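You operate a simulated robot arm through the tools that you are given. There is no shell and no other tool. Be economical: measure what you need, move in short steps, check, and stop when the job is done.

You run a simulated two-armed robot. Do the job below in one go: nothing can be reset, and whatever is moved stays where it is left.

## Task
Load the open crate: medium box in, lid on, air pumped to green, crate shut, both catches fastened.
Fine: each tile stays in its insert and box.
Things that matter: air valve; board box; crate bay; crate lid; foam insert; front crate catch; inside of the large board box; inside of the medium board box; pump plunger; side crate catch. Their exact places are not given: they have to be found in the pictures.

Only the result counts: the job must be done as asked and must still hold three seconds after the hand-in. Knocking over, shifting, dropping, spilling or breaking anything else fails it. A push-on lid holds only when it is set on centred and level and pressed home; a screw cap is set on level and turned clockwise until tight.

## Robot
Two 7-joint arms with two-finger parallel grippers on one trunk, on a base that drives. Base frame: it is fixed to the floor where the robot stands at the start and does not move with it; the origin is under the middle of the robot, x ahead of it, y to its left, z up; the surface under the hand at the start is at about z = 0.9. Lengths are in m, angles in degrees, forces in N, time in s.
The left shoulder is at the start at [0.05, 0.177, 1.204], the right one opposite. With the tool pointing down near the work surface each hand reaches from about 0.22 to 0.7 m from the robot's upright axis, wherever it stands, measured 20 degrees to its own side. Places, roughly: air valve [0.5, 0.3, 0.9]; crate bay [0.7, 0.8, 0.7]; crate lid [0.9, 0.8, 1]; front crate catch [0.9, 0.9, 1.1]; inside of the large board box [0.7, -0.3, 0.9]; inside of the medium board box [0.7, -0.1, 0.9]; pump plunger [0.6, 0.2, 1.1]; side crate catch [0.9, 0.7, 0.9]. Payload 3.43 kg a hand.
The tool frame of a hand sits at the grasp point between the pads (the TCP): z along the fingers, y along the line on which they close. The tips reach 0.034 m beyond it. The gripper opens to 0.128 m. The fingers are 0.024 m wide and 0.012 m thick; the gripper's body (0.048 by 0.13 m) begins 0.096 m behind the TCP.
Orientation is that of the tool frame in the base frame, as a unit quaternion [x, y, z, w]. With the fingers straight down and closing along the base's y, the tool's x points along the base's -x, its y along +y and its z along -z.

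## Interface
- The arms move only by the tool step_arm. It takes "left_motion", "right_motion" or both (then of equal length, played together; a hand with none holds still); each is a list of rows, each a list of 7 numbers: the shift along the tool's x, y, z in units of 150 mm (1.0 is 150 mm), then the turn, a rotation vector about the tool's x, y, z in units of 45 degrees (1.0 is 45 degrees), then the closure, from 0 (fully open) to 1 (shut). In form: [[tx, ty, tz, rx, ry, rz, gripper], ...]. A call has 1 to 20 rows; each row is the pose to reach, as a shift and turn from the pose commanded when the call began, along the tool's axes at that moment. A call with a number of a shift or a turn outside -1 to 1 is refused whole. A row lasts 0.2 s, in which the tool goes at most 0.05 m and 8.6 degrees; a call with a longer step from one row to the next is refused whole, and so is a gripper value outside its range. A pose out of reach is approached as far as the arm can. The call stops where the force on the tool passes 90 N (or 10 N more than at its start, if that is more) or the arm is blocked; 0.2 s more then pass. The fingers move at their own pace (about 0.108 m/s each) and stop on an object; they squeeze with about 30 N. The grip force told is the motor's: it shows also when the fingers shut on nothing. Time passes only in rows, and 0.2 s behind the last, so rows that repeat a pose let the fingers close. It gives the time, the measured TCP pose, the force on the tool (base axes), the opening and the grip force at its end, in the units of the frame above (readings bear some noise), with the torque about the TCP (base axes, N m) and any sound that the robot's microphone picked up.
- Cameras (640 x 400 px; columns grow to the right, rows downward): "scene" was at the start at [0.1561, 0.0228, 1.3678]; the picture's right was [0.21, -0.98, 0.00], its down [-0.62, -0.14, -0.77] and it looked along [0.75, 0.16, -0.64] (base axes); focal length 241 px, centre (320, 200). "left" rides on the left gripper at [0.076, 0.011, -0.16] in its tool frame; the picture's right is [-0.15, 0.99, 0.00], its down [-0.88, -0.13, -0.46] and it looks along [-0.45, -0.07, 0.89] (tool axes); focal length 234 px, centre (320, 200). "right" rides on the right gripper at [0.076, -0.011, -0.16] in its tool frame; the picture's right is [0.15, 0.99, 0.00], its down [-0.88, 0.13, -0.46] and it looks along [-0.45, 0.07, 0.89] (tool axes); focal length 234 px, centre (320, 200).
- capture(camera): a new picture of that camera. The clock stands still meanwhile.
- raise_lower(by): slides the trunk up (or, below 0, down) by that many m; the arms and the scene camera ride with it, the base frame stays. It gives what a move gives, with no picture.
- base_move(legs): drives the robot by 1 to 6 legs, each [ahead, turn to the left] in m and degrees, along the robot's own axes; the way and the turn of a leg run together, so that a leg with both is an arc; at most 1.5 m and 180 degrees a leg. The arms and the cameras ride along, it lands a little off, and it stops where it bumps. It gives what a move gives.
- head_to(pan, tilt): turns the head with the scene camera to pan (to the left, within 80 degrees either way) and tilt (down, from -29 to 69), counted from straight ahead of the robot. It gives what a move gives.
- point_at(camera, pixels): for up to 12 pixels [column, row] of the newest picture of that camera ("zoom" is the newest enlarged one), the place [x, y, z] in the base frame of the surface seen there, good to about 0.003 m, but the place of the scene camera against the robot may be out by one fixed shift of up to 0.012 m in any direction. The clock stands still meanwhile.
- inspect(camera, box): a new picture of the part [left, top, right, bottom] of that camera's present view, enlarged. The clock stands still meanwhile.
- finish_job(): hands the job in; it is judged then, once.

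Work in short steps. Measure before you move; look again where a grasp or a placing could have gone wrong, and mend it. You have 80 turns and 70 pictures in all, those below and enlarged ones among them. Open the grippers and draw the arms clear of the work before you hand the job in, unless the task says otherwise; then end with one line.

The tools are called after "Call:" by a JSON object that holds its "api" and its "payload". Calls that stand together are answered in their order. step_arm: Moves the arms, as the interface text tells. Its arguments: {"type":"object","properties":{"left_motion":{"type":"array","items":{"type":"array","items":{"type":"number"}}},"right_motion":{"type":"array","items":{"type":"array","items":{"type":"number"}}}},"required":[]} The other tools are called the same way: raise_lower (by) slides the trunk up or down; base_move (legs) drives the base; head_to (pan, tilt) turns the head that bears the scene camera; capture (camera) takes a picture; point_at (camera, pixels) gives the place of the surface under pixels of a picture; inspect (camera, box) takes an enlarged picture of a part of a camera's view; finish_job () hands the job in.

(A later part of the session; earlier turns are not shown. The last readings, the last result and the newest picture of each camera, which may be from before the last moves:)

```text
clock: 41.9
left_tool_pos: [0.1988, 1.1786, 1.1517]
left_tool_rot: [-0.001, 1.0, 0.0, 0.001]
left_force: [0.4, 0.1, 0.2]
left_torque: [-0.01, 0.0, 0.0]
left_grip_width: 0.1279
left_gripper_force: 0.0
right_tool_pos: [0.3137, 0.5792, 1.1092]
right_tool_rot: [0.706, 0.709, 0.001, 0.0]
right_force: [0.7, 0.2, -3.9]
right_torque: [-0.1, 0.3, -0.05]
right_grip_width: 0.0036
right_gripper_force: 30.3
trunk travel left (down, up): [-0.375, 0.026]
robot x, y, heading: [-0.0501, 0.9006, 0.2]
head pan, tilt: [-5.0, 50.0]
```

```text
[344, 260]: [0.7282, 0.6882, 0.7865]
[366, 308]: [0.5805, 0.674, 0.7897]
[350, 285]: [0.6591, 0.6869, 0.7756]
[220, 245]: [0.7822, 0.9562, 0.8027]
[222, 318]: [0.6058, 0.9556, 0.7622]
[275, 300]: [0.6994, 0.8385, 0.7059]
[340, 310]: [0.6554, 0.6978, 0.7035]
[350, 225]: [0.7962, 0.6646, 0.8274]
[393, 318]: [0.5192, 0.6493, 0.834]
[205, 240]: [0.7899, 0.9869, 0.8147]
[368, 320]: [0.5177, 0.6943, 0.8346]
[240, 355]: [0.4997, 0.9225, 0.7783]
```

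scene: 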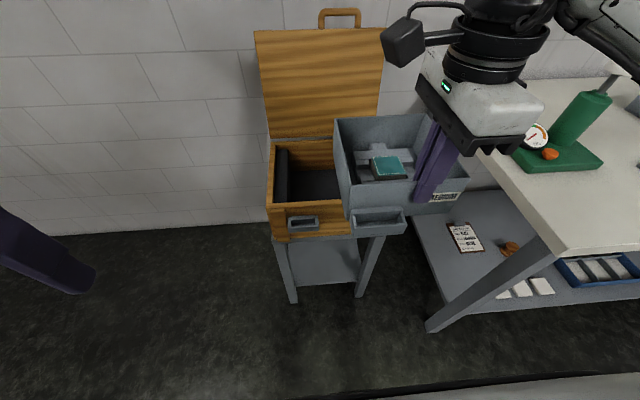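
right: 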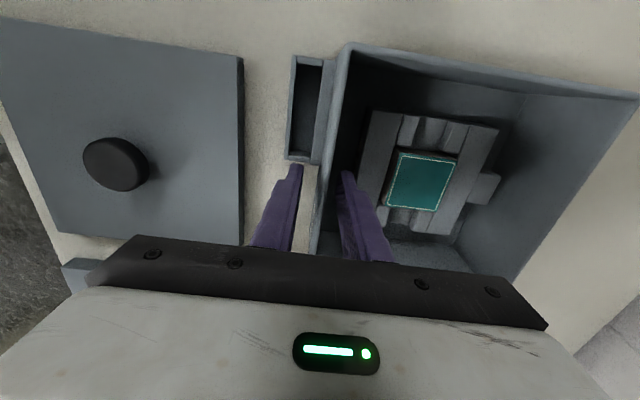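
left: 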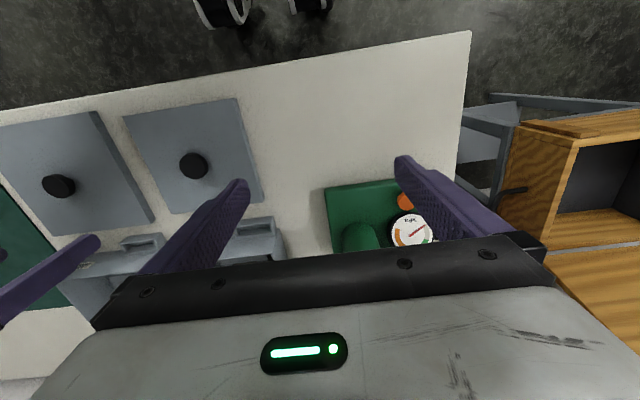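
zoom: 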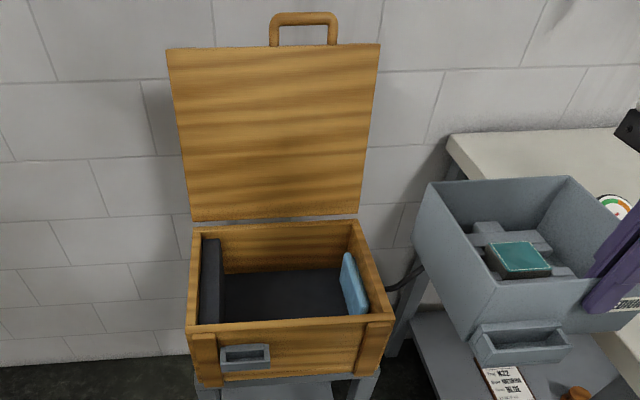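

Bay: y 0.687–0.956, x≈0.53–0.80, floor ≈0.705. Target: box centre about (0.67,0.85), so TCP (0.588,0.83,0.76). I drive 5 cm nearer, swing back and extend over the crate.

Call:
{"api": "base_move", "payload": {"legs": [[0.05, 0]]}}

Call:
{"api": "step_arm", "payload": {"right_motion": [[0.1, 0, 0, 0, 0, 0, 1], [0.25, 0, 0, 0, 0, 0, 1], [0.4, 0, 0, 0, 0, 0, 1], [0.55, 0, 0, 0, 0, 0, 1], [0.7, 0, 0, 0, 0, 0, 1], [0.85, 0, 0, 0, 0, 0, 1], [1, 0, 0, 0, 0, 0, 1]]}}

Call:
{"api": "step_arm", "payload": {"right_motion": [[0.1, 0.1, 0, 0, 0, 0, 1], [0.25, 0.25, 0, 0, 0, 0, 1], [0.4, 0.4, 0, 0, 0, 0, 1], [0.55, 0.55, 0, 0, 0, 0, 1], [0.66, 0.7, 0, 0, 0, 0, 1], [0.66, 0.9, 0, 0, 0, 0, 1], [0.66, 1, 0, 0, 0, 0, 1]]}}

Call:
{"api": "capture", "payload": {"camera": "scene"}}

```text
clock: 42.8
left_tool_pos: [0.2513, 1.1779, 1.1516]
left_tool_rot: [-0.002, 1.0, 0.0, -0.001]
left_force: [0.8, 0.8, 0.4]
left_torque: [0.03, 0.05, 0.03]
left_grip_width: 0.1281
left_gripper_force: 0.1
right_tool_pos: [0.364, 0.5797, 1.1083]
right_tool_rot: [0.706, 0.709, 0.0, 0.0]
right_force: [1.2, 1.1, -3.6]
right_torque: [-0.09, 0.38, 0.01]
right_grip_width: 0.0036
right_gripper_force: 30.3
trunk travel left (down, up): [-0.375, 0.026]
robot x, y, heading: [-0.0047, 0.9052, 0.8]
head pan, tilt: [-5.0, 50.0]
```

```text
clock: 44.4
left_tool_pos: [0.2488, 1.179, 1.1508]
left_tool_rot: [-0.001, 1.0, -0.001, 0.0]
left_force: [0.6, -0.1, 0.6]
left_torque: [0.02, 0.01, 0.02]
left_grip_width: 0.1277
left_gripper_force: 0.0
right_tool_pos: [0.3639, 0.7328, 1.1093]
right_tool_rot: [0.706, 0.709, -0.001, -0.001]
right_force: [-0.5, -0.1, -3.5]
right_torque: [-0.09, 0.3, 0.0]
right_grip_width: 0.0037
right_gripper_force: 30.4
trunk travel left (down, up): [-0.375, 0.026]
robot x, y, heading: [-0.0043, 0.904, 0.2]
head pan, tilt: [-5.0, 50.0]
```

```text
clock: 46.0
left_tool_pos: [0.2492, 1.1792, 1.1517]
left_tool_rot: [-0.002, 1.0, 0.0, 0.0]
left_force: [-0.2, -0.3, -0.5]
left_torque: [-0.01, -0.01, 0.0]
left_grip_width: 0.1281
left_gripper_force: 0.1
right_tool_pos: [0.5118, 0.8286, 1.1077]
right_tool_rot: [0.706, 0.708, 0.0, 0.0]
right_force: [1.1, -0.5, -2.7]
right_torque: [-0.13, 0.3, 0.02]
right_grip_width: 0.0039
right_gripper_force: 30.5
trunk travel left (down, up): [-0.375, 0.026]
robot x, y, heading: [-0.0037, 0.9026, -0.1]
head pan, tilt: [-5.0, 50.0]
```

```text
40 pictures are left
```

scene: 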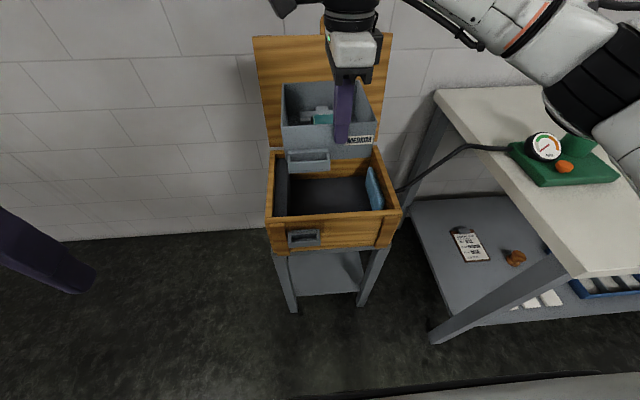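

The elbow at (590,90) hangs over the table near the pump. I measure its place before lowering the trunk.

Call:
{"api": "point_at", "payload": {"camera": "scene", "pixels": [[555, 108], [590, 132], [600, 80], [540, 70], [615, 110], [635, 140], [330, 170], [582, 138]]}}

```text
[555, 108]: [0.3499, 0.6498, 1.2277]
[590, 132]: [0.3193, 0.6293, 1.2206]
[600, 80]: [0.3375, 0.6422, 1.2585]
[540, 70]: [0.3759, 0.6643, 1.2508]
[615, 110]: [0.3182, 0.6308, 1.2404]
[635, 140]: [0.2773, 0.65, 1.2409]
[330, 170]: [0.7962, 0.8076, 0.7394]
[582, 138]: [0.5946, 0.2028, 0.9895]
```

The elbow (y≈0.63) is clear of the table. I extend to x≈0.588 and lower the trunk 0.19 m, then look.

Call:
{"api": "step_arm", "payload": {"right_motion": [[0, 0.1, 0, 0, 0, 0, 1], [0.005, 0.25, 0, 0, 0, 0, 1], [0.01, 0.4, 0, 0, 0, 0, 1], [0.01, 0.51, 0, 0, 0, 0, 1]]}}

Call:
{"api": "raise_lower", "payload": {"by": -0.19}}

Call:
{"api": "capture", "payload": {"camera": "scene"}}

```text
clock: 47.0
left_tool_pos: [0.2496, 1.1795, 1.1513]
left_tool_rot: [-0.001, 1.0, 0.0, 0.0]
left_force: [-0.2, 0.6, 0.0]
left_torque: [0.0, -0.03, 0.01]
left_grip_width: 0.128
left_gripper_force: 0.1
right_tool_pos: [0.5893, 0.8327, 1.1084]
right_tool_rot: [0.705, 0.709, 0.0, 0.0]
right_force: [-0.6, -0.7, -3.8]
right_torque: [-0.12, 0.27, -0.01]
right_grip_width: 0.0034
right_gripper_force: 29.9
trunk travel left (down, up): [-0.375, 0.026]
robot x, y, heading: [-0.0008, 0.9017, 0.3]
head pan, tilt: [-5.0, 50.0]
```

```text
clock: 49.1
left_tool_pos: [0.248, 1.1782, 0.9606]
left_tool_rot: [-0.002, 1.0, 0.0, -0.001]
left_force: [-0.8, -0.5, 0.1]
left_torque: [0.01, 0.01, 0.0]
left_grip_width: 0.1278
left_gripper_force: 0.1
right_tool_pos: [0.5891, 0.8316, 0.9201]
right_tool_rot: [0.706, 0.708, 0.0, 0.0]
right_force: [-0.6, 0.1, -4.2]
right_torque: [-0.04, 0.29, -0.03]
right_grip_width: 0.0036
right_gripper_force: 29.7
trunk travel left (down, up): [-0.185, 0.216]
robot x, y, heading: [-0.0047, 0.9041, 0.3]
head pan, tilt: [-5.0, 50.0]
```

```text
39 pictures are left
```

scene: 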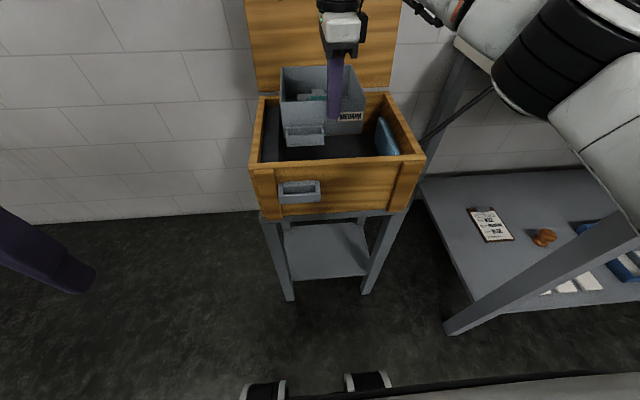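

Well aligned over the bay. I lower 0.145 m, then creep down until contact.

Call:
{"api": "step_arm", "payload": {"right_motion": [[0, 0, 0.15, 0, 0, 0, 1], [0, 0, 0.3, 0, 0, 0, 1], [0, 0, 0.45, 0, 0, 0, 1], [0, 0, 0.6, 0, 0, 0, 1], [0, 0, 0.75, 0, 0, 0, 1], [0, 0, 0.88, 0, 0, 0, 1], [0, 0, 0.95, 0, 0, 0, 1], [0, 0, 0.97, 0, 0, 0, 1]]}}

Call:
{"api": "capture", "payload": {"camera": "scene"}}

```text
clock: 50.9
left_tool_pos: [0.2486, 1.1769, 0.9602]
left_tool_rot: [-0.002, 1.0, 0.0, 0.001]
left_force: [0.0, 0.2, -0.6]
left_torque: [0.01, -0.02, 0.0]
left_grip_width: 0.1279
left_gripper_force: 0.0
right_tool_pos: [0.5899, 0.8326, 0.7751]
right_tool_rot: [0.706, 0.708, 0.0, -0.001]
right_force: [0.0, 0.3, -2.8]
right_torque: [-0.05, 0.25, -0.03]
right_grip_width: 0.0039
right_gripper_force: 30.0
trunk travel left (down, up): [-0.185, 0.216]
robot x, y, heading: [0.0001, 0.9013, 0.2]
head pan, tilt: [-5.0, 50.0]
```

```text
38 pictures are left
```

scene: 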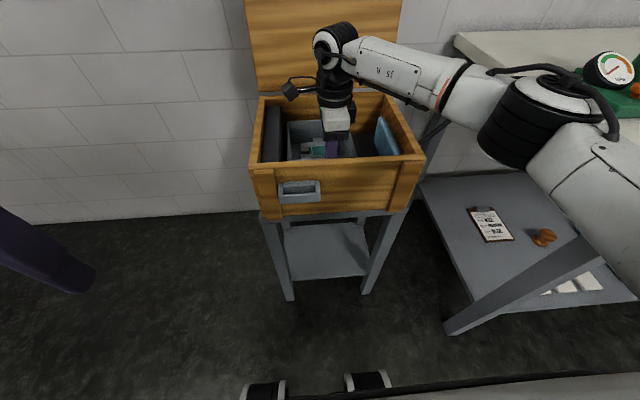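

About 1.5 cm remain. I creep down in 2 mm rows.

Call:
{"api": "step_arm", "payload": {"right_motion": [[0, 0, 0.04, 0, 0, 0, 1], [0, 0, 0.07, 0, 0, 0, 1], [0, 0, 0.085, 0, 0, 0, 1], [0, 0, 0.1, 0, 0, 0, 1], [0, 0, 0.11, 0, 0, 0, 1], [0, 0, 0.11, 0, 0, 0, 1]]}}

```text
clock: 52.3
left_tool_pos: [0.2463, 1.1786, 0.9624]
left_tool_rot: [-0.001, 1.0, 0.0, 0.003]
left_force: [-0.3, 0.3, -0.9]
left_torque: [-0.02, 0.02, 0.01]
left_grip_width: 0.128
left_gripper_force: 0.0
right_tool_pos: [0.5895, 0.8325, 0.7692]
right_tool_rot: [0.706, 0.708, 0.007, 0.004]
right_force: [4.1, -3.4, 47.1]
right_torque: [-0.34, 1.08, -0.03]
right_grip_width: 0.0035
right_gripper_force: 30.0
trunk travel left (down, up): [-0.185, 0.216]
robot x, y, heading: [-0.0026, 0.9038, 0.3]
head pan, tilt: [-5.0, 50.0]
```

Contact with the floor (47 N). I relax 8 mm of command, then open to 3 cm and rise.

Call:
{"api": "step_arm", "payload": {"right_motion": [[0, 0, -0.03, 0, 0, 0, 1], [0, 0, -0.055, 0, 0, 0, 1], [0, 0, -0.06, 0, 0, 0, 1]]}}

Call:
{"api": "inspect", "payload": {"camera": "scene", "box": [240, 60, 440, 220]}}

```text
clock: 53.1
left_tool_pos: [0.248, 1.1775, 0.9612]
left_tool_rot: [-0.002, 1.0, 0.0, 0.001]
left_force: [-0.2, -0.5, 0.0]
left_torque: [-0.02, 0.03, 0.0]
left_grip_width: 0.1283
left_gripper_force: 0.1
right_tool_pos: [0.5903, 0.8321, 0.7688]
right_tool_rot: [0.705, 0.709, 0.002, 0.001]
right_force: [5.8, 1.9, 19.8]
right_torque: [1.0, -0.03, -0.33]
right_grip_width: 0.0038
right_gripper_force: 30.0
trunk travel left (down, up): [-0.185, 0.216]
robot x, y, heading: [-0.0007, 0.9014, 0.2]
head pan, tilt: [-5.0, 50.0]
```

```text
2.50 times, centred on (340, 140) of scene
```

zoom: 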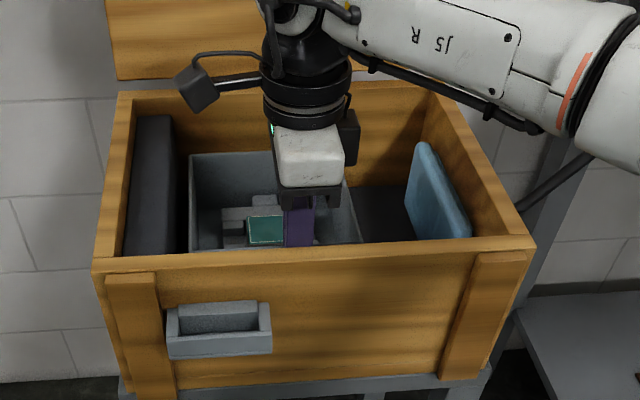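

The box sits in the bay. I relax a bit more, open to 3 cm and lift.

Call:
{"api": "step_arm", "payload": {"right_motion": [[0, 0, -0.015, 0, 0, 0, 0.97], [0, 0, -0.02, 0, 0, 0, 0.9], [0, 0, -0.02, 0, 0, 0, 0.766], [0, 0, -0.02, 0, 0, 0, 0.766], [0, 0, -0.02, 0, 0, 0, 0.766]]}}

Call:
{"api": "step_arm", "payload": {"right_motion": [[0, 0, -0.1, 0, 0, 0, 0.766], [0, 0, -0.25, 0, 0, 0, 0.766], [0, 0, -0.4, 0, 0, 0, 0.766], [0, 0, -0.6, 0, 0, 0, 0.766], [0, 0, -0.8, 0, 0, 0, 0.766], [0, 0, -1, 0, 0, 0, 0.766]]}}

Call:
{"api": "capture", "payload": {"camera": "right"}}

```text
clock: 54.3
left_tool_pos: [0.2476, 1.1792, 0.9611]
left_tool_rot: [-0.001, 1.0, 0.0, 0.0]
left_force: [0.6, 0.7, 0.3]
left_torque: [0.02, 0.02, 0.01]
left_grip_width: 0.1284
left_gripper_force: 0.1
right_tool_pos: [0.5897, 0.8316, 0.7712]
right_tool_rot: [0.706, 0.708, 0.0, 0.0]
right_force: [0.9, 0.0, 0.2]
right_torque: [0.0, 0.01, 0.0]
right_grip_width: 0.0298
right_gripper_force: 0.1
trunk travel left (down, up): [-0.185, 0.216]
robot x, y, heading: [-0.0021, 0.9022, 0.3]
head pan, tilt: [-5.0, 50.0]
```

```text
clock: 55.7
left_tool_pos: [0.2486, 1.1784, 0.9606]
left_tool_rot: [-0.002, 1.0, 0.0, 0.0]
left_force: [0.6, -0.4, -0.3]
left_torque: [0.04, -0.01, 0.04]
left_grip_width: 0.1281
left_gripper_force: 0.0
right_tool_pos: [0.587, 0.8331, 0.92]
right_tool_rot: [0.706, 0.708, 0.0, -0.001]
right_force: [-0.5, -0.5, -0.1]
right_torque: [0.02, 0.02, 0.05]
right_grip_width: 0.0299
right_gripper_force: 0.1
trunk travel left (down, up): [-0.185, 0.216]
robot x, y, heading: [-0.0033, 0.903, -0.0]
head pan, tilt: [-5.0, 50.0]
```

```text
36 pictures are left
```

right: 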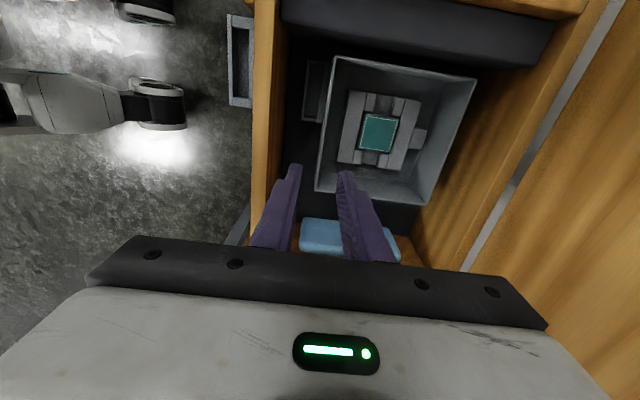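

The box stands in the bay, tile in its insert. I measure the rim corners for placing the lid later.

Call:
{"api": "point_at", "payload": {"camera": "right", "pixels": [[333, 59], [476, 81], [319, 188], [326, 120], [330, 57], [474, 79], [316, 187], [420, 203], [400, 68], [452, 140], [320, 225], [395, 25]]}}

Call:
{"api": "step_arm", "payload": {"right_motion": [[0, -0.3, -0.1, 0, 0, 0, 0.5], [0, -0.6, -0.2, 0, 0, 0, 0.5], [0, -0.85, -0.3, 0, 0, 0, 0.5], [-0.2, -1, -0.4, 0, 0, 0, 0.5], [-0.5, -1, -0.4, 0, 0, 0, 0.5]]}}

Call:
{"api": "raise_lower", "payload": {"by": 0.19}}

Call:
{"api": "base_move", "payload": {"legs": [[-0.25, 0], [0, -90], [0.9, 0], [0, 90]]}}

Call:
{"api": "head_to", "payload": {"pan": 0, "tilt": 45}}

Call:
{"api": "capture", "payload": {"camera": "scene"}}

```text
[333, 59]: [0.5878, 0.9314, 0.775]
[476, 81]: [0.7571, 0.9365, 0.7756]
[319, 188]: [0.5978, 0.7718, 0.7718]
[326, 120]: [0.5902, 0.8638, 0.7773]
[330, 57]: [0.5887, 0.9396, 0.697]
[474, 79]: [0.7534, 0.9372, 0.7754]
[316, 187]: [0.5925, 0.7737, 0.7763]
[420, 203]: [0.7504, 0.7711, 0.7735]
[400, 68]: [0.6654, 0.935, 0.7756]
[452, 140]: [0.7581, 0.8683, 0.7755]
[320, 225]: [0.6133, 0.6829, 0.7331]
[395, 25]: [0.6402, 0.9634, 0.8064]
```

```text
clock: 56.9
left_tool_pos: [0.2477, 1.1774, 0.9606]
left_tool_rot: [-0.002, 1.0, 0.0, 0.0]
left_force: [0.4, 0.5, 0.4]
left_torque: [-0.02, 0.05, -0.01]
left_grip_width: 0.1281
left_gripper_force: 0.0
right_tool_pos: [0.4412, 0.7551, 0.9785]
right_tool_rot: [0.706, 0.709, -0.001, 0.001]
right_force: [0.1, 0.9, -1.0]
right_torque: [-0.02, 0.03, -0.02]
right_grip_width: 0.0638
right_gripper_force: 0.1
trunk travel left (down, up): [-0.185, 0.216]
robot x, y, heading: [-0.0024, 0.9019, -0.1]
head pan, tilt: [-5.0, 50.0]
```

```text
clock: 59.0
left_tool_pos: [0.2492, 1.1777, 1.1523]
left_tool_rot: [-0.002, 1.0, 0.0, 0.0]
left_force: [0.5, -0.2, -0.3]
left_torque: [-0.03, 0.01, -0.02]
left_grip_width: 0.1279
left_gripper_force: 0.1
right_tool_pos: [0.4434, 0.7554, 1.1691]
right_tool_rot: [0.706, 0.708, 0.001, 0.0]
right_force: [-0.4, 0.0, 0.2]
right_torque: [-0.02, 0.02, 0.01]
right_grip_width: 0.0639
right_gripper_force: 0.1
trunk travel left (down, up): [-0.375, 0.026]
robot x, y, heading: [-0.0058, 0.9067, 0.1]
head pan, tilt: [-5.0, 50.0]
```

```text
clock: 72.9
left_tool_pos: [-0.0067, 0.2806, 1.1504]
left_tool_rot: [-0.015, 1.0, 0.001, 0.0]
left_force: [-0.4, 0.5, 0.6]
left_torque: [0.02, -0.02, 0.01]
left_grip_width: 0.1279
left_gripper_force: 0.1
right_tool_pos: [0.1983, -0.1378, 1.1676]
right_tool_rot: [0.697, 0.717, -0.001, 0.0]
right_force: [0.7, 0.3, 0.1]
right_torque: [0.0, -0.04, 0.0]
right_grip_width: 0.0639
right_gripper_force: 0.1
trunk travel left (down, up): [-0.375, 0.026]
robot x, y, heading: [-0.2489, -0.0035, 1.8]
head pan, tilt: [-5.0, 50.0]
```

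```text
clock: 73.5
left_tool_pos: [-0.0068, 0.2791, 1.1517]
left_tool_rot: [-0.015, 1.0, 0.0, 0.0]
left_force: [-0.6, -0.4, 0.0]
left_torque: [0.0, 0.02, 0.01]
left_grip_width: 0.1279
left_gripper_force: 0.0
right_tool_pos: [0.1991, -0.139, 1.169]
right_tool_rot: [0.697, 0.717, 0.0, 0.0]
right_force: [0.3, 1.0, -0.7]
right_torque: [0.0, -0.02, -0.03]
right_grip_width: 0.0638
right_gripper_force: 0.0
trunk travel left (down, up): [-0.375, 0.026]
robot x, y, heading: [-0.2494, -0.0031, 1.7]
head pan, tilt: [0.0, 45.0]
```

```text
35 pictures are left
```

scene: 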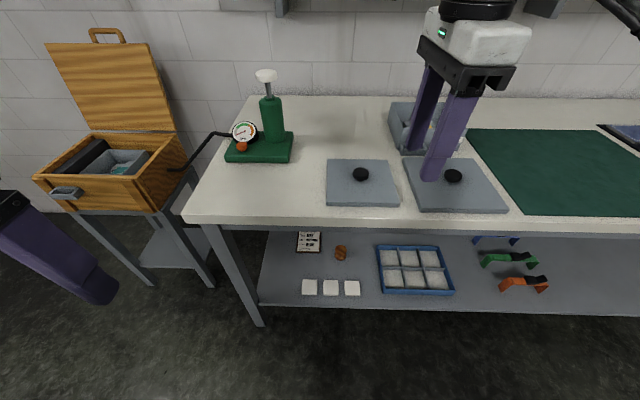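

Box rim in the crate: x 0.588–0.757, y 0.772–0.937, z 0.776, centre (0.673,0.854). Now I drive up to the table to fetch the lid at (360,180).

Call:
{"api": "base_move", "payload": {"legs": [[0.25, -1.7]]}}

Call:
{"api": "capture", "payload": {"camera": "right"}}

```text
clock: 75.4
left_tool_pos: [0.2576, 0.2753, 1.1509]
left_tool_rot: [0.002, 1.0, 0.0, 0.0]
left_force: [1.1, -0.5, -0.1]
left_torque: [-0.01, 0.03, 0.0]
left_grip_width: 0.128
left_gripper_force: 0.1
right_tool_pos: [0.4477, -0.1503, 1.1678]
right_tool_rot: [0.709, 0.705, 0.0, 0.0]
right_force: [-0.1, 0.3, -0.5]
right_torque: [-0.03, 0.04, -0.01]
right_grip_width: 0.064
right_gripper_force: 0.1
trunk travel left (down, up): [-0.375, 0.026]
robot x, y, heading: [0.0067, -0.0023, -0.1]
head pan, tilt: [0.0, 45.0]
```

```text
34 pictures are left
```

right: 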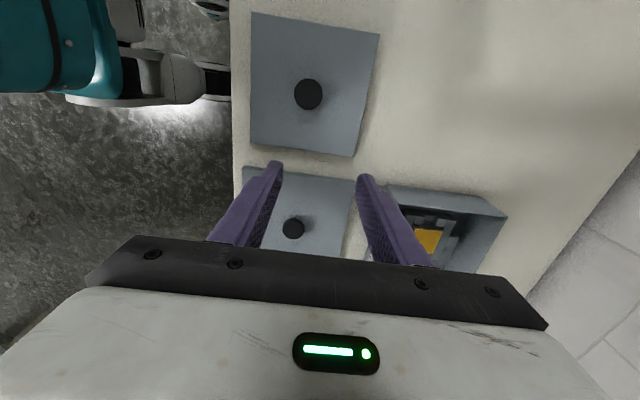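

The medium lid with its knob at (308,94). I measure its corners and knob.

Call:
{"api": "point_at", "payload": {"camera": "right", "pixels": [[252, 14], [378, 36], [352, 154], [251, 145], [308, 94], [300, 85], [317, 88], [312, 105], [300, 104], [280, 60], [308, 82], [308, 107]]}}

Call:
{"api": "step_arm", "payload": {"right_motion": [[0.2, -0.05, 0, 0, 0, 0, 0.5], [0.39, -0.12, 0.1, 0, 0, 0, 0.5], [0.39, -0.12, 0.3, 0, 0, 0, 0.5], [0.39, -0.12, 0.5, 0, 0, 0, 0.5], [0.39, -0.12, 0.7, 0, 0, 0, 0.5]]}}

Call:
{"api": "inspect", "payload": {"camera": "right", "box": [180, 20, 460, 260]}}

```text
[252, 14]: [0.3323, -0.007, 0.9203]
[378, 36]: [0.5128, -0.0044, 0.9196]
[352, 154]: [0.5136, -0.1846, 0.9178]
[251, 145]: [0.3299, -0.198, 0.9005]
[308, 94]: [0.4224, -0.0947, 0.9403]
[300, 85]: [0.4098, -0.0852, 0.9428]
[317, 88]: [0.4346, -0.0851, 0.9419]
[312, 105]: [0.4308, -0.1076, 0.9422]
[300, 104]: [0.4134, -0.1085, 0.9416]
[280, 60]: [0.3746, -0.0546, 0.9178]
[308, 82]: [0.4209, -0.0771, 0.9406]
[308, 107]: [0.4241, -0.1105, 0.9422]
```

```text
clock: 76.6
left_tool_pos: [0.2573, 0.2757, 1.1512]
left_tool_rot: [0.002, 1.0, 0.0, -0.001]
left_force: [0.1, 0.5, 0.1]
left_torque: [0.02, 0.05, 0.0]
left_grip_width: 0.1279
left_gripper_force: 0.1
right_tool_pos: [0.4274, -0.0918, 1.0626]
right_tool_rot: [0.708, 0.706, -0.001, -0.001]
right_force: [-1.7, 0.1, -0.2]
right_torque: [-0.03, -0.01, 0.01]
right_grip_width: 0.0643
right_gripper_force: 0.0
trunk travel left (down, up): [-0.375, 0.026]
robot x, y, heading: [-0.002, 0.0007, -0.1]
head pan, tilt: [0.0, 45.0]
```

```text
1.67 times, centred on (320, 140) of right
```

zoom: 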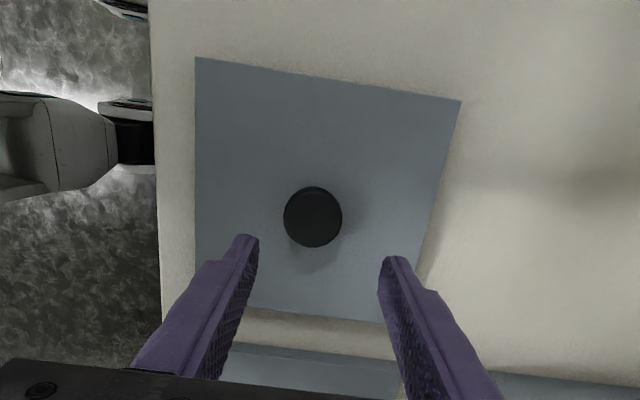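

Lid centre (0.4227,−0.095), knob centred, top z≈0.942, plate top ≈0.919. I go down to TCP z≈0.957 and grip the knob.

Call:
{"api": "step_arm", "payload": {"right_motion": [[-0.02, -0.033, 0.2, 0, 0, 0, 0.5], [-0.02, -0.033, 0.4, 0, 0, 0, 0.5], [-0.02, -0.033, 0.6, 0, 0, 0, 0.5], [-0.02, -0.033, 0.7, 0, 0, 0, 0.5], [-0.02, -0.033, 0.7, 0, 0, 0, 1], [-0.02, -0.033, 0.7, 0, 0, 0, 1], [-0.02, -0.033, 0.7, 0, 0, 0, 1]]}}

Call:
{"api": "step_arm", "payload": {"right_motion": [[0, 0, -0.1, 0, 0, 0, 1], [0, 0, -0.25, 0, 0, 0, 1], [0, 0, -0.4, 0, 0, 0, 1], [0, 0, -0.6, 0, 0, 0, 1], [0, 0, -0.8, 0, 0, 0, 1], [0, 0, -1, 0, 0, 0, 1]]}}

Call:
{"api": "capture", "payload": {"camera": "right"}}

```text
clock: 78.2
left_tool_pos: [0.2575, 0.2762, 1.1508]
left_tool_rot: [0.002, 1.0, 0.0, 0.0]
left_force: [0.1, 0.8, -1.0]
left_torque: [0.0, 0.0, -0.01]
left_grip_width: 0.128
left_gripper_force: 0.1
right_tool_pos: [0.4253, -0.0947, 0.9589]
right_tool_rot: [0.708, 0.706, 0.0, -0.001]
right_force: [0.2, -0.4, 0.4]
right_torque: [0.02, -0.05, 0.02]
right_grip_width: 0.0429
right_gripper_force: 30.3
trunk travel left (down, up): [-0.375, 0.026]
robot x, y, heading: [0.0056, -0.0024, -0.1]
head pan, tilt: [0.0, 45.0]
```

```text
clock: 79.6
left_tool_pos: [0.2579, 0.2754, 1.1511]
left_tool_rot: [0.001, 1.0, 0.0, 0.0]
left_force: [0.1, 0.1, 0.0]
left_torque: [0.01, 0.0, 0.01]
left_grip_width: 0.1281
left_gripper_force: 0.1
right_tool_pos: [0.4269, -0.0931, 1.1089]
right_tool_rot: [0.708, 0.706, 0.001, 0.0]
right_force: [-0.5, 0.0, -1.1]
right_torque: [0.01, -0.02, -0.01]
right_grip_width: 0.0426
right_gripper_force: 30.6
trunk travel left (down, up): [-0.375, 0.026]
robot x, y, heading: [0.0009, 0.0003, -0.1]
head pan, tilt: [0.0, 45.0]
```

```text
32 pictures are left
```

right: 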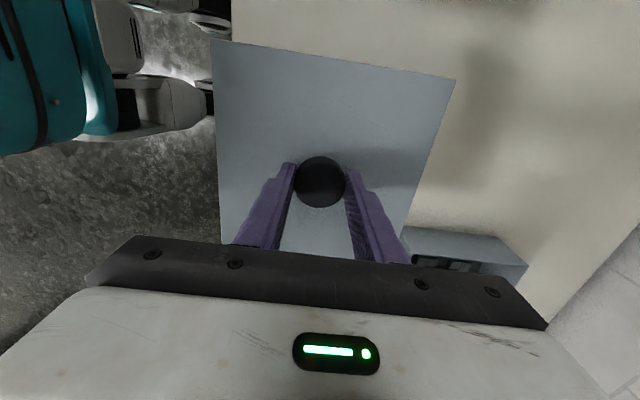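

Lid held by the knob and level. I drive back to the crate as before.

Call:
{"api": "base_move", "payload": {"legs": [[-0.25, 0], [0, 90], [0.92, 0], [0, -90]]}}

Call:
{"api": "head_to", "payload": {"pan": -5, "tilt": 50}}

```text
clock: 93.7
left_tool_pos: [-0.0037, 1.2114, 1.151]
left_tool_rot: [0.01, 1.0, 0.0, 0.0]
left_force: [-0.6, -0.3, 0.0]
left_torque: [0.0, 0.01, 0.02]
left_grip_width: 0.128
left_gripper_force: 0.0
right_tool_pos: [0.1586, 0.8396, 1.1098]
right_tool_rot: [0.714, 0.7, 0.0, 0.001]
right_force: [-0.3, -0.4, -1.7]
right_torque: [0.02, 0.01, 0.01]
right_grip_width: 0.0429
right_gripper_force: 29.7
trunk travel left (down, up): [-0.375, 0.026]
robot x, y, heading: [-0.2655, 0.9381, -1.0]
head pan, tilt: [0.0, 45.0]
```

```text
clock: 94.3
left_tool_pos: [-0.0037, 1.2108, 1.1505]
left_tool_rot: [0.011, 1.0, 0.0, 0.0]
left_force: [-0.3, -0.4, 0.2]
left_torque: [0.01, 0.02, 0.04]
left_grip_width: 0.1278
left_gripper_force: 0.1
right_tool_pos: [0.1588, 0.8392, 1.1089]
right_tool_rot: [0.715, 0.699, -0.001, 0.0]
right_force: [-0.5, -0.3, -0.8]
right_torque: [-0.01, 0.01, 0.01]
right_grip_width: 0.043
right_gripper_force: 30.1
trunk travel left (down, up): [-0.375, 0.026]
robot x, y, heading: [-0.2607, 0.9409, -1.3]
head pan, tilt: [-5.0, 50.0]
```

I drive forward 0.3 m with the heading correction, then look.

Call:
{"api": "base_move", "payload": {"legs": [[0.3, 1.2]]}}

Call:
{"api": "raise_lower", "payload": {"by": -0.17}}

Call:
{"api": "capture", "payload": {"camera": "scene"}}

Call:
{"api": "capture", "payload": {"camera": "right"}}

```text
clock: 96.4
left_tool_pos: [0.2896, 1.2127, 1.1516]
left_tool_rot: [0.0, 1.0, 0.0, 0.0]
left_force: [0.2, 0.8, 0.0]
left_torque: [-0.02, 0.03, 0.0]
left_grip_width: 0.1279
left_gripper_force: 0.0
right_tool_pos: [0.461, 0.8451, 1.1088]
right_tool_rot: [0.708, 0.707, 0.001, 0.0]
right_force: [1.5, -0.3, -1.6]
right_torque: [-0.01, 0.01, 0.0]
right_grip_width: 0.0428
right_gripper_force: 30.5
trunk travel left (down, up): [-0.375, 0.026]
robot x, y, heading: [0.0366, 0.9377, -0.2]
head pan, tilt: [-5.0, 50.0]
```

```text
clock: 98.3
left_tool_pos: [0.2892, 1.2124, 0.9818]
left_tool_rot: [0.0, 1.0, 0.0, 0.001]
left_force: [0.2, -0.6, 1.1]
left_torque: [0.0, 0.0, 0.02]
left_grip_width: 0.128
left_gripper_force: 0.0
right_tool_pos: [0.4602, 0.8441, 0.9385]
right_tool_rot: [0.707, 0.707, 0.0, 0.0]
right_force: [-0.9, 0.2, -1.9]
right_torque: [0.0, 0.01, 0.01]
right_grip_width: 0.0426
right_gripper_force: 29.7
trunk travel left (down, up): [-0.205, 0.196]
robot x, y, heading: [0.034, 0.9327, 0.1]
head pan, tilt: [-5.0, 50.0]
```

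```text
31 pictures are left
```

scene: 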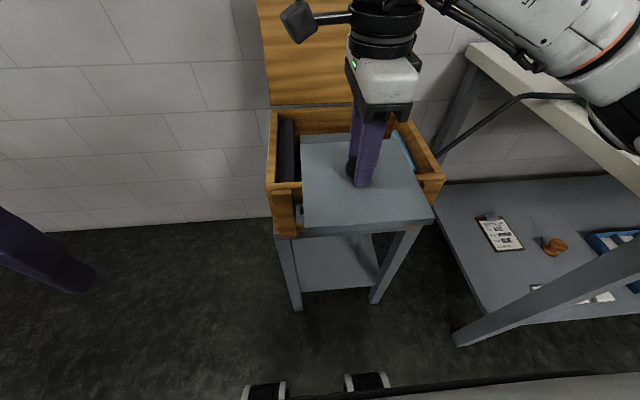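

```text
30 pictures are left
```

right: 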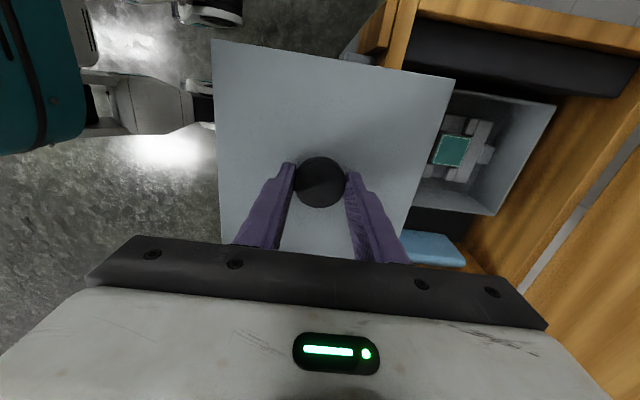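

I measure the box's far corners and the lid in the hand with the same camera, so the offset between them is exact.

Call:
{"api": "point_at", "payload": {"camera": "right", "pixels": [[554, 104], [493, 213], [526, 155], [500, 95], [216, 44], [450, 82], [409, 228], [219, 215], [318, 175], [452, 92]]}}

```text
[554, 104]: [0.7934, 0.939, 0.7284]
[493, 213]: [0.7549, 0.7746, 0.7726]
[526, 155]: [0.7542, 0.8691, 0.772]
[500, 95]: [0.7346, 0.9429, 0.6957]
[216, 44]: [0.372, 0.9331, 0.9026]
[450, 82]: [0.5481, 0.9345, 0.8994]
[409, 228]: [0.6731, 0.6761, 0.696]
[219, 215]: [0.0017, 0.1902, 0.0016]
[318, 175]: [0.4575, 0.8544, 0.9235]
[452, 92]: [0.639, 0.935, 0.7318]
```

Box centre (0.6725,0.855); the lid is centred on the TCP. I move over it and lower to just above the rim.

Call:
{"api": "step_arm", "payload": {"right_motion": [[0.02, 0.2, 0, 0, 0, 0, 1], [0.04, 0.45, 0, 0, 0, 0, 1], [0.06, 0.7, 0, 0, 0, 0, 1], [0.07, 0.9, 0, 0, 0, 0, 1], [0.07, 1, 0, 0, 0, 0, 1]]}}

Call:
{"api": "step_arm", "payload": {"right_motion": [[0, 0.2, 0, 0, 0, 0, 1], [0, 0.413, 0, 0, 0, 0, 1], [0, 0.413, 0.2, 0, 0, 0, 1], [0, 0.413, 0.4, 0, 0, 0, 1], [0, 0.413, 0.55, 0, 0, 0, 1], [0, 0.413, 0.62, 0, 0, 0, 1], [0, 0.413, 0.62, 0, 0, 0, 1]]}}

Call:
{"api": "inspect", "payload": {"camera": "scene", "box": [240, 70, 460, 230]}}

Call:
{"api": "capture", "payload": {"camera": "right"}}

```text
clock: 99.5
left_tool_pos: [0.2896, 1.2116, 0.981]
left_tool_rot: [-0.001, 1.0, 0.0, 0.0]
left_force: [0.7, 0.2, 0.7]
left_torque: [-0.05, 0.02, 0.01]
left_grip_width: 0.1278
left_gripper_force: 0.0
right_tool_pos: [0.61, 0.8549, 0.9402]
right_tool_rot: [0.707, 0.708, 0.0, 0.0]
right_force: [0.3, 0.7, -0.7]
right_torque: [0.0, 0.01, -0.02]
right_grip_width: 0.0427
right_gripper_force: 29.6
trunk travel left (down, up): [-0.205, 0.196]
robot x, y, heading: [0.0382, 0.9377, -0.1]
head pan, tilt: [-5.0, 50.0]
```

```text
clock: 101.1
left_tool_pos: [0.2894, 1.2127, 0.9824]
left_tool_rot: [-0.001, 1.0, 0.0, 0.0]
left_force: [0.4, -1.0, 0.0]
left_torque: [0.02, 0.01, -0.02]
left_grip_width: 0.128
left_gripper_force: 0.1
right_tool_pos: [0.6706, 0.856, 0.8465]
right_tool_rot: [0.707, 0.707, 0.0, 0.0]
right_force: [0.4, 0.4, -0.6]
right_torque: [-0.01, 0.01, 0.01]
right_grip_width: 0.0426
right_gripper_force: 30.0
right hand out of reach, approached as far as the arm can: row 2, 3
trunk travel left (down, up): [-0.205, 0.196]
robot x, y, heading: [0.0375, 0.9359, 0.0]
head pan, tilt: [-5.0, 50.0]
```

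```text
2.50 times, centred on (350, 150) of scene
```

zoom: 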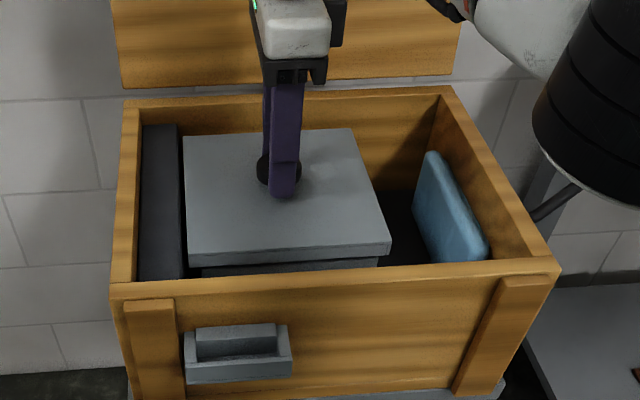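

```text
28 pictures are left
```

right: 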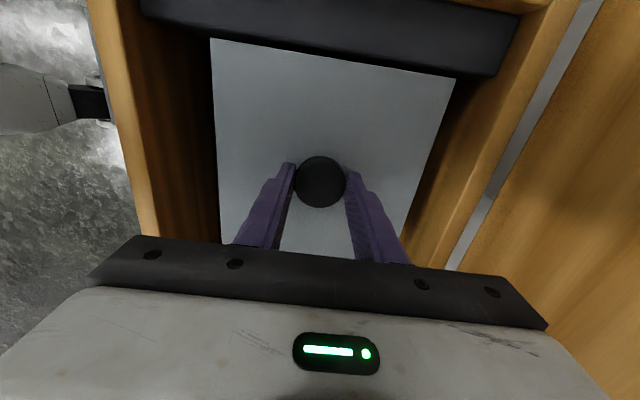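

In the zoom the lid front edge (188–390) overhangs the box (200–378) evenly. I lower slowly onto the rim.

Call:
{"api": "step_arm", "payload": {"right_motion": [[0, 0.012, 0.04, 0, 0, 0, 1], [0, 0.012, 0.07, 0, 0, 0, 1], [0, 0.012, 0.09, 0, 0, 0, 1], [0, 0.012, 0.11, 0, 0, 0, 1], [0, 0.012, 0.13, 0, 0, 0, 1], [0, 0.012, 0.15, 0, 0, 0, 1], [0, 0.012, 0.17, 0, 0, 0, 1], [0, 0.012, 0.19, 0, 0, 0, 1], [0, 0.012, 0.21, 0, 0, 0, 1], [0, 0.012, 0.23, 0, 0, 0, 1]]}}

```text
clock: 103.3
left_tool_pos: [0.2862, 1.2132, 0.9822]
left_tool_rot: [0.0, 1.0, 0.0, 0.002]
left_force: [0.1, -0.1, 0.4]
left_torque: [0.0, 0.02, 0.0]
left_grip_width: 0.1277
left_gripper_force: 0.1
right_tool_pos: [0.6734, 0.855, 0.8192]
right_tool_rot: [0.707, 0.708, 0.004, 0.004]
right_force: [-1.7, -1.2, 30.1]
right_torque: [-0.13, 0.1, 0.01]
right_grip_width: 0.0431
right_gripper_force: 30.2
trunk travel left (down, up): [-0.205, 0.196]
robot x, y, heading: [0.0367, 0.9382, 0.0]
head pan, tilt: [-5.0, 50.0]
```

Contact with 30 N at TCP z 0.819, level. I press on further while watching the force.

Call:
{"api": "step_arm", "payload": {"right_motion": [[0, 0, 0.03, 0, 0, 0, 1], [0, 0, 0.06, 0, 0, 0, 1], [0, 0, 0.09, 0, 0, 0, 1], [0, 0, 0.12, 0, 0, 0, 1], [0, 0, 0.15, 0, 0, 0, 1]]}}

Call:
{"api": "inspect", "payload": {"camera": "scene", "box": [240, 70, 460, 230]}}

```text
clock: 104.5
left_tool_pos: [0.2875, 1.2129, 0.9814]
left_tool_rot: [0.0, 1.0, -0.002, 0.003]
left_force: [-0.2, 0.4, -0.1]
left_torque: [0.05, -0.03, 0.0]
left_grip_width: 0.1279
left_gripper_force: 0.0
right_tool_pos: [0.6736, 0.8571, 0.8137]
right_tool_rot: [0.707, 0.707, 0.009, 0.008]
right_force: [-10.4, -2.2, 38.4]
right_torque: [-0.2, 2.03, -0.05]
right_grip_width: 0.0428
right_gripper_force: 29.8
trunk travel left (down, up): [-0.205, 0.196]
robot x, y, heading: [0.0401, 0.9344, -0.0]
head pan, tilt: [-5.0, 50.0]
stopped in row 5 (right hand): the force on the tool passed its limit at 92 N (the readings are from after the stop); the commanded pose is now the measured one
```

```text
2.50 times, centred on (350, 150) of scene
```

zoom: 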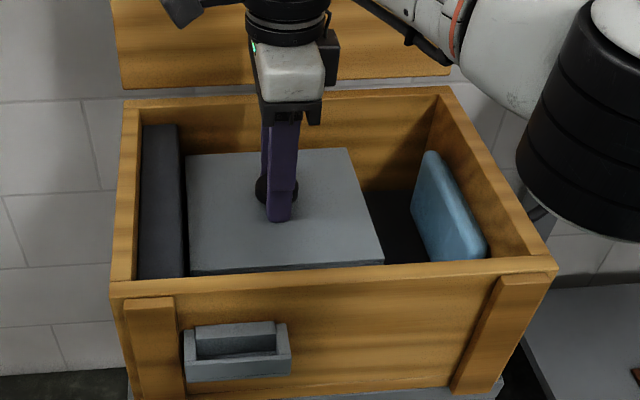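

The press reached 92 N. I release, rise and check that the lid is level, measuring its top.

Call:
{"api": "step_arm", "payload": {"right_motion": [[0, 0, -0.01, 0, 0, 0, 0.8], [0, 0, -0.02, 0, 0, 0, 0.5], [0, 0, -0.02, 0, 0, 0, 0.4], [0, 0, -0.02, 0, 0, 0, 0.4]]}}

Call:
{"api": "step_arm", "payload": {"right_motion": [[0, 0, -0.1, 0, 0, 0, 0.4], [0, 0, -0.3, 0, 0, 0, 0.4], [0, 0, -0.5, 0, 0, 0, 0.6], [0, 0, -0.6, 0, 0, 0, 1], [0, 0, -0.6, 0, 0, 0, 1]]}}

Call:
{"api": "capture", "payload": {"camera": "right"}}

```text
clock: 105.5
left_tool_pos: [0.2892, 1.2126, 0.9812]
left_tool_rot: [0.0, 1.0, 0.0, 0.002]
left_force: [-0.8, 0.5, -0.6]
left_torque: [-0.03, 0.01, -0.01]
left_grip_width: 0.1281
left_gripper_force: 0.0
right_tool_pos: [0.6774, 0.8555, 0.8139]
right_tool_rot: [0.707, 0.707, 0.01, 0.009]
right_force: [13.3, 1.3, 30.0]
right_torque: [0.05, 0.7, -0.07]
right_grip_width: 0.0691
right_gripper_force: 0.1
trunk travel left (down, up): [-0.205, 0.196]
robot x, y, heading: [0.0352, 0.9382, 0.1]
head pan, tilt: [-5.0, 50.0]
```

```text
clock: 106.7
left_tool_pos: [0.2899, 1.214, 0.9817]
left_tool_rot: [0.0, 1.0, 0.0, 0.001]
left_force: [-0.3, -0.2, 0.3]
left_torque: [0.0, 0.03, -0.02]
left_grip_width: 0.1279
left_gripper_force: 0.0
right_tool_pos: [0.6737, 0.8529, 0.8979]
right_tool_rot: [0.707, 0.707, 0.007, 0.005]
right_force: [0.8, 0.3, 0.4]
right_torque: [-0.01, 0.0, -0.01]
right_grip_width: 0.0
right_gripper_force: 29.8
right hand out of reach, approached as far as the arm can: row 4, 5
trunk travel left (down, up): [-0.205, 0.196]
robot x, y, heading: [0.0324, 0.9376, -0.1]
head pan, tilt: [-5.0, 50.0]
```

```text
26 pictures are left
```

right: 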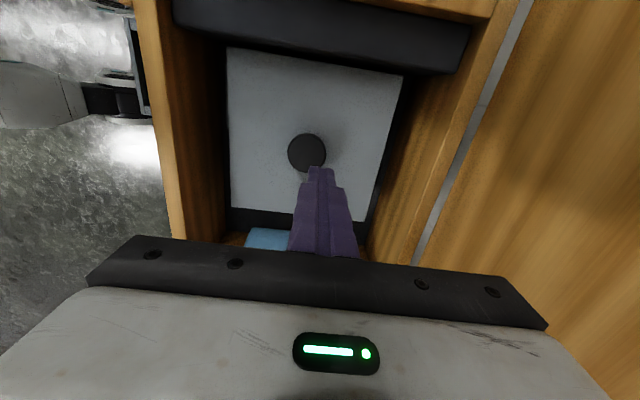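

Call:
{"api": "point_at", "payload": {"camera": "right", "pixels": [[235, 55], [395, 80], [372, 205], [240, 200], [305, 70], [240, 130], [380, 150], [290, 200], [306, 150], [298, 140], [315, 145]]}}

```text
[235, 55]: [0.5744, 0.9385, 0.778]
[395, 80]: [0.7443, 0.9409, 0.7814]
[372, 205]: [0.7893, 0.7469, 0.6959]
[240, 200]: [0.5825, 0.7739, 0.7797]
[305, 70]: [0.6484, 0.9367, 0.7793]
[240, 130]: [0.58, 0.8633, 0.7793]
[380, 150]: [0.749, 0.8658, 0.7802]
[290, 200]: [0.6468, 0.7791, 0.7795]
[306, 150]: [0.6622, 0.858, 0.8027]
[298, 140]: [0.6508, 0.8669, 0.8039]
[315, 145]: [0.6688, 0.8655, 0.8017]
```

Lid top reads 0.778–0.781 everywhere, so it is level, about 4 mm over the rim. I press once more on the knob (centre ≈(0.662,0.857)) with shut fingers.

Call:
{"api": "step_arm", "payload": {"right_motion": [[0, -0.077, 0.1, 0, 0, 0, 1], [0, -0.077, 0.3, 0, 0, 0, 1], [0, -0.077, 0.4, 0, 0, 0, 1], [0, -0.077, 0.44, 0, 0, 0, 1], [0, -0.077, 0.48, 0, 0, 0, 1], [0, -0.077, 0.51, 0, 0, 0, 1], [0, -0.077, 0.54, 0, 0, 0, 1], [0, -0.077, 0.57, 0, 0, 0, 1], [0, -0.077, 0.6, 0, 0, 0, 1]]}}

Call:
{"api": "inspect", "payload": {"camera": "scene", "box": [240, 70, 460, 230]}}

```text
clock: 108.6
left_tool_pos: [0.2877, 1.2121, 0.9814]
left_tool_rot: [0.001, 1.0, -0.001, 0.003]
left_force: [-0.5, -0.7, -0.4]
left_torque: [0.0, -0.02, -0.01]
left_grip_width: 0.1283
left_gripper_force: 0.0
right_tool_pos: [0.6652, 0.8553, 0.8367]
right_tool_rot: [0.707, 0.707, 0.019, 0.015]
right_force: [-10.0, -3.8, 36.5]
right_torque: [-0.28, 0.45, 0.1]
right_grip_width: 0.0
right_gripper_force: 30.3
trunk travel left (down, up): [-0.205, 0.196]
robot x, y, heading: [0.038, 0.9348, 0.1]
head pan, tilt: [-5.0, 50.0]
stopped in row 9 (right hand): the force on the tool passed its limit at 92 N (the readings are from after the stop); the commanded pose is now the measured one
```

```text
2.50 times, centred on (350, 150) of scene
```

zoom: 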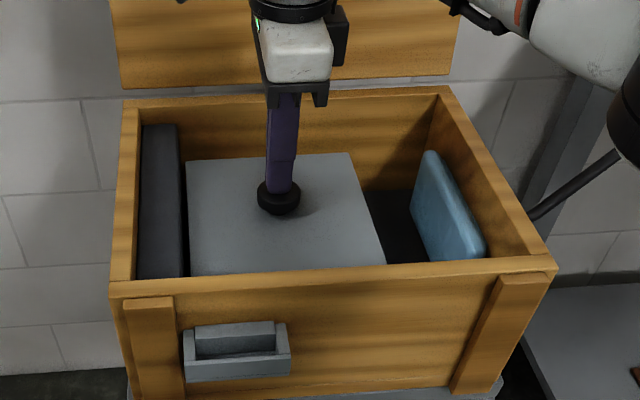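

The knob didn't go lower under 92 N: the lid is home. I rise with the trunk, retract the right hand, and drive back to the table for the pump.

Call:
{"api": "step_arm", "payload": {"right_motion": [[0, 0, -0.03, 0, 0, 0, 1], [0, 0, -0.1, 0, 0, 0, 1], [0, 0, -0.2, 0, 0, 0, 1]]}}

Call:
{"api": "raise_lower", "payload": {"by": 0.196}}

Call:
{"api": "step_arm", "payload": {"right_motion": [[0, -0.25, 0, 0, 0, 0, 1], [0, -0.5, 0, 0, 0, 0, 1], [0, -0.75, 0, 0, 0, 0, 1], [-0.2, -1, 0, 0, 0, 0, 1], [-0.5, -1, 0, 0, 0, 0, 1], [-0.8, -1, 0, 0, 0, 0, 1]]}}

Call:
{"api": "base_move", "payload": {"legs": [[-0.28, 0], [0, -90], [0.9, 0], [0, 90]]}}

Call:
{"api": "head_to", "payload": {"pan": 15, "tilt": 30}}

```text
clock: 109.4
left_tool_pos: [0.2898, 1.213, 0.9817]
left_tool_rot: [0.0, 1.0, 0.0, 0.001]
left_force: [0.0, -0.2, 0.3]
left_torque: [0.01, 0.0, 0.01]
left_grip_width: 0.1281
left_gripper_force: 0.1
right_tool_pos: [0.6652, 0.8555, 0.8577]
right_tool_rot: [0.708, 0.706, 0.014, 0.013]
right_force: [-1.5, -0.4, -0.1]
right_torque: [-0.03, 0.0, -0.02]
right_grip_width: 0.0001
right_gripper_force: 29.9
trunk travel left (down, up): [-0.205, 0.196]
robot x, y, heading: [0.0373, 0.9389, -0.2]
head pan, tilt: [-5.0, 50.0]
```

```text
clock: 111.5
left_tool_pos: [0.2894, 1.2119, 1.1767]
left_tool_rot: [0.0, 1.0, 0.0, 0.002]
left_force: [0.1, 0.4, -0.8]
left_torque: [-0.01, 0.03, -0.04]
left_grip_width: 0.128
left_gripper_force: 0.1
right_tool_pos: [0.6659, 0.8544, 1.0543]
right_tool_rot: [0.707, 0.707, 0.014, 0.012]
right_force: [0.8, -0.1, -0.4]
right_torque: [0.01, -0.02, -0.01]
right_grip_width: 0.0
right_gripper_force: 30.0
trunk travel left (down, up): [-0.401, 0.0]
robot x, y, heading: [0.0351, 0.9376, 0.1]
head pan, tilt: [-5.0, 50.0]
```

```text
clock: 112.9
left_tool_pos: [0.2896, 1.2112, 1.1765]
left_tool_rot: [0.0, 1.0, 0.0, 0.001]
left_force: [0.4, 0.0, 0.4]
left_torque: [0.02, 0.0, 0.02]
left_grip_width: 0.1279
left_gripper_force: 0.1
right_tool_pos: [0.5148, 0.7363, 1.0466]
right_tool_rot: [0.707, 0.707, 0.016, 0.011]
right_force: [-0.5, -0.5, 0.1]
right_torque: [0.03, -0.03, -0.03]
right_grip_width: 0.0001
right_gripper_force: 29.8
trunk travel left (down, up): [-0.401, 0.0]
robot x, y, heading: [0.035, 0.9401, 0.2]
head pan, tilt: [-5.0, 50.0]
```

```text
clock: 126.7
left_tool_pos: [0.0394, 0.3366, 1.1774]
left_tool_rot: [-0.039, 0.999, -0.001, 0.002]
left_force: [-0.5, -0.6, -0.1]
left_torque: [0.06, 0.01, -0.01]
left_grip_width: 0.1282
left_gripper_force: 0.1
right_tool_pos: [0.3037, -0.1189, 1.0466]
right_tool_rot: [0.678, 0.735, 0.015, 0.011]
right_force: [-0.3, 0.3, 0.4]
right_torque: [-0.03, 0.03, -0.02]
right_grip_width: 0.0002
right_gripper_force: 30.4
trunk travel left (down, up): [-0.401, 0.0]
robot x, y, heading: [-0.1905, 0.0451, 4.2]
head pan, tilt: [-5.0, 50.0]
```

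```text
clock: 127.5
left_tool_pos: [0.0392, 0.3363, 1.1774]
left_tool_rot: [-0.04, 0.999, 0.001, 0.0]
left_force: [-0.4, 0.7, 0.1]
left_torque: [0.03, -0.01, 0.03]
left_grip_width: 0.1278
left_gripper_force: 0.1
right_tool_pos: [0.3042, -0.119, 1.0447]
right_tool_rot: [0.679, 0.734, 0.014, 0.012]
right_force: [0.5, -0.2, 0.3]
right_torque: [0.03, -0.01, -0.01]
right_grip_width: 0.0002
right_gripper_force: 30.5
trunk travel left (down, up): [-0.401, 0.0]
robot x, y, heading: [-0.1882, 0.0398, 4.3]
head pan, tilt: [15.0, 30.0]
```

Landed at heading 4.3°. I correct and drive up to the table, then pitch the left hand toward horizontal (fingers forward), to press the plunger from above with the finger sides.

Call:
{"api": "base_move", "payload": {"legs": [[0.19, -4.3]]}}

Call:
{"api": "step_arm", "payload": {"left_motion": [[-0.17, 0, -0.05, 0, -0.17, 0, 0.5], [-0.34, 0, -0.1, 0, -0.34, 0, 1], [-0.51, 0, -0.15, 0, -0.51, 0, 1], [-0.68, 0, -0.2, 0, -0.68, 0, 1], [-0.85, 0, -0.2, 0, -0.85, 0, 1], [-1, 0, -0.2, 0, -1, 0, 1]]}}

Call:
{"api": "step_arm", "payload": {"left_motion": [[0, 0, 0, 0, -0.17, 0, 1], [0, 0, 0, 0, -0.34, 0, 1], [0, 0, 0, 0, -0.51, 0, 1], [0, 0, 0, 0, -0.68, 0, 1], [0, 0, 0, 0, -0.85, 0, 1], [0, 0, 0, 0, -1, 0, 1]]}}

Call:
{"api": "capture", "payload": {"camera": "scene"}}

```text
clock: 129.1
left_tool_pos: [0.246, 0.3287, 1.1774]
left_tool_rot: [-0.004, 1.0, -0.001, 0.001]
left_force: [-0.4, 0.4, -0.7]
left_torque: [0.01, 0.01, -0.01]
left_grip_width: 0.1281
left_gripper_force: 0.1
right_tool_pos: [0.4784, -0.1458, 1.0451]
right_tool_rot: [0.704, 0.71, 0.015, 0.012]
right_force: [0.5, -0.3, -0.1]
right_torque: [0.01, 0.04, -0.03]
right_grip_width: 0.0
right_gripper_force: 29.7
trunk travel left (down, up): [-0.401, 0.0]
robot x, y, heading: [0.0003, 0.049, 0.5]
head pan, tilt: [15.0, 30.0]
```

```text
clock: 130.5
left_tool_pos: [0.3972, 0.3311, 1.2072]
left_tool_rot: [-0.004, 0.923, 0.001, 0.384]
left_force: [-0.2, 0.7, -0.1]
left_torque: [0.0, 0.03, -0.01]
left_grip_width: 0.0
left_gripper_force: 30.4
right_tool_pos: [0.4776, -0.1456, 1.0459]
right_tool_rot: [0.704, 0.71, 0.014, 0.012]
right_force: [0.4, 0.3, 0.4]
right_torque: [-0.03, 0.02, 0.02]
right_grip_width: 0.0
right_gripper_force: 30.0
trunk travel left (down, up): [-0.401, 0.0]
robot x, y, heading: [-0.0032, 0.0526, 0.4]
head pan, tilt: [15.0, 30.0]
```

```text
clock: 131.9
left_tool_pos: [0.4853, 0.3669, 1.1615]
left_tool_rot: [-0.003, 0.706, 0.003, 0.708]
left_force: [-0.6, 0.8, 0.4]
left_torque: [-0.02, 0.05, 0.0]
left_grip_width: 0.0
left_gripper_force: 29.6
left hand out of reach, approached as far as the arm can: row 1, 2, 3, 4, 5, 6
right_tool_pos: [0.4764, -0.145, 1.047]
right_tool_rot: [0.704, 0.71, 0.015, 0.012]
right_force: [-0.3, 0.3, 0.2]
right_torque: [0.0, 0.0, -0.01]
right_grip_width: 0.0001
right_gripper_force: 30.2
trunk travel left (down, up): [-0.401, 0.0]
robot x, y, heading: [-0.0034, 0.05, 0.7]
head pan, tilt: [15.0, 30.0]
```

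```text
24 pictures are left
```

scene: 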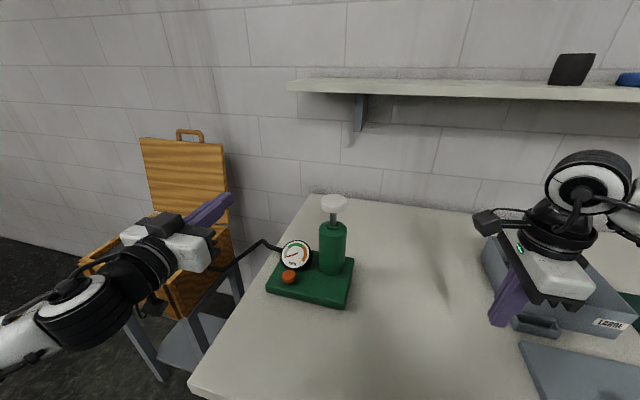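

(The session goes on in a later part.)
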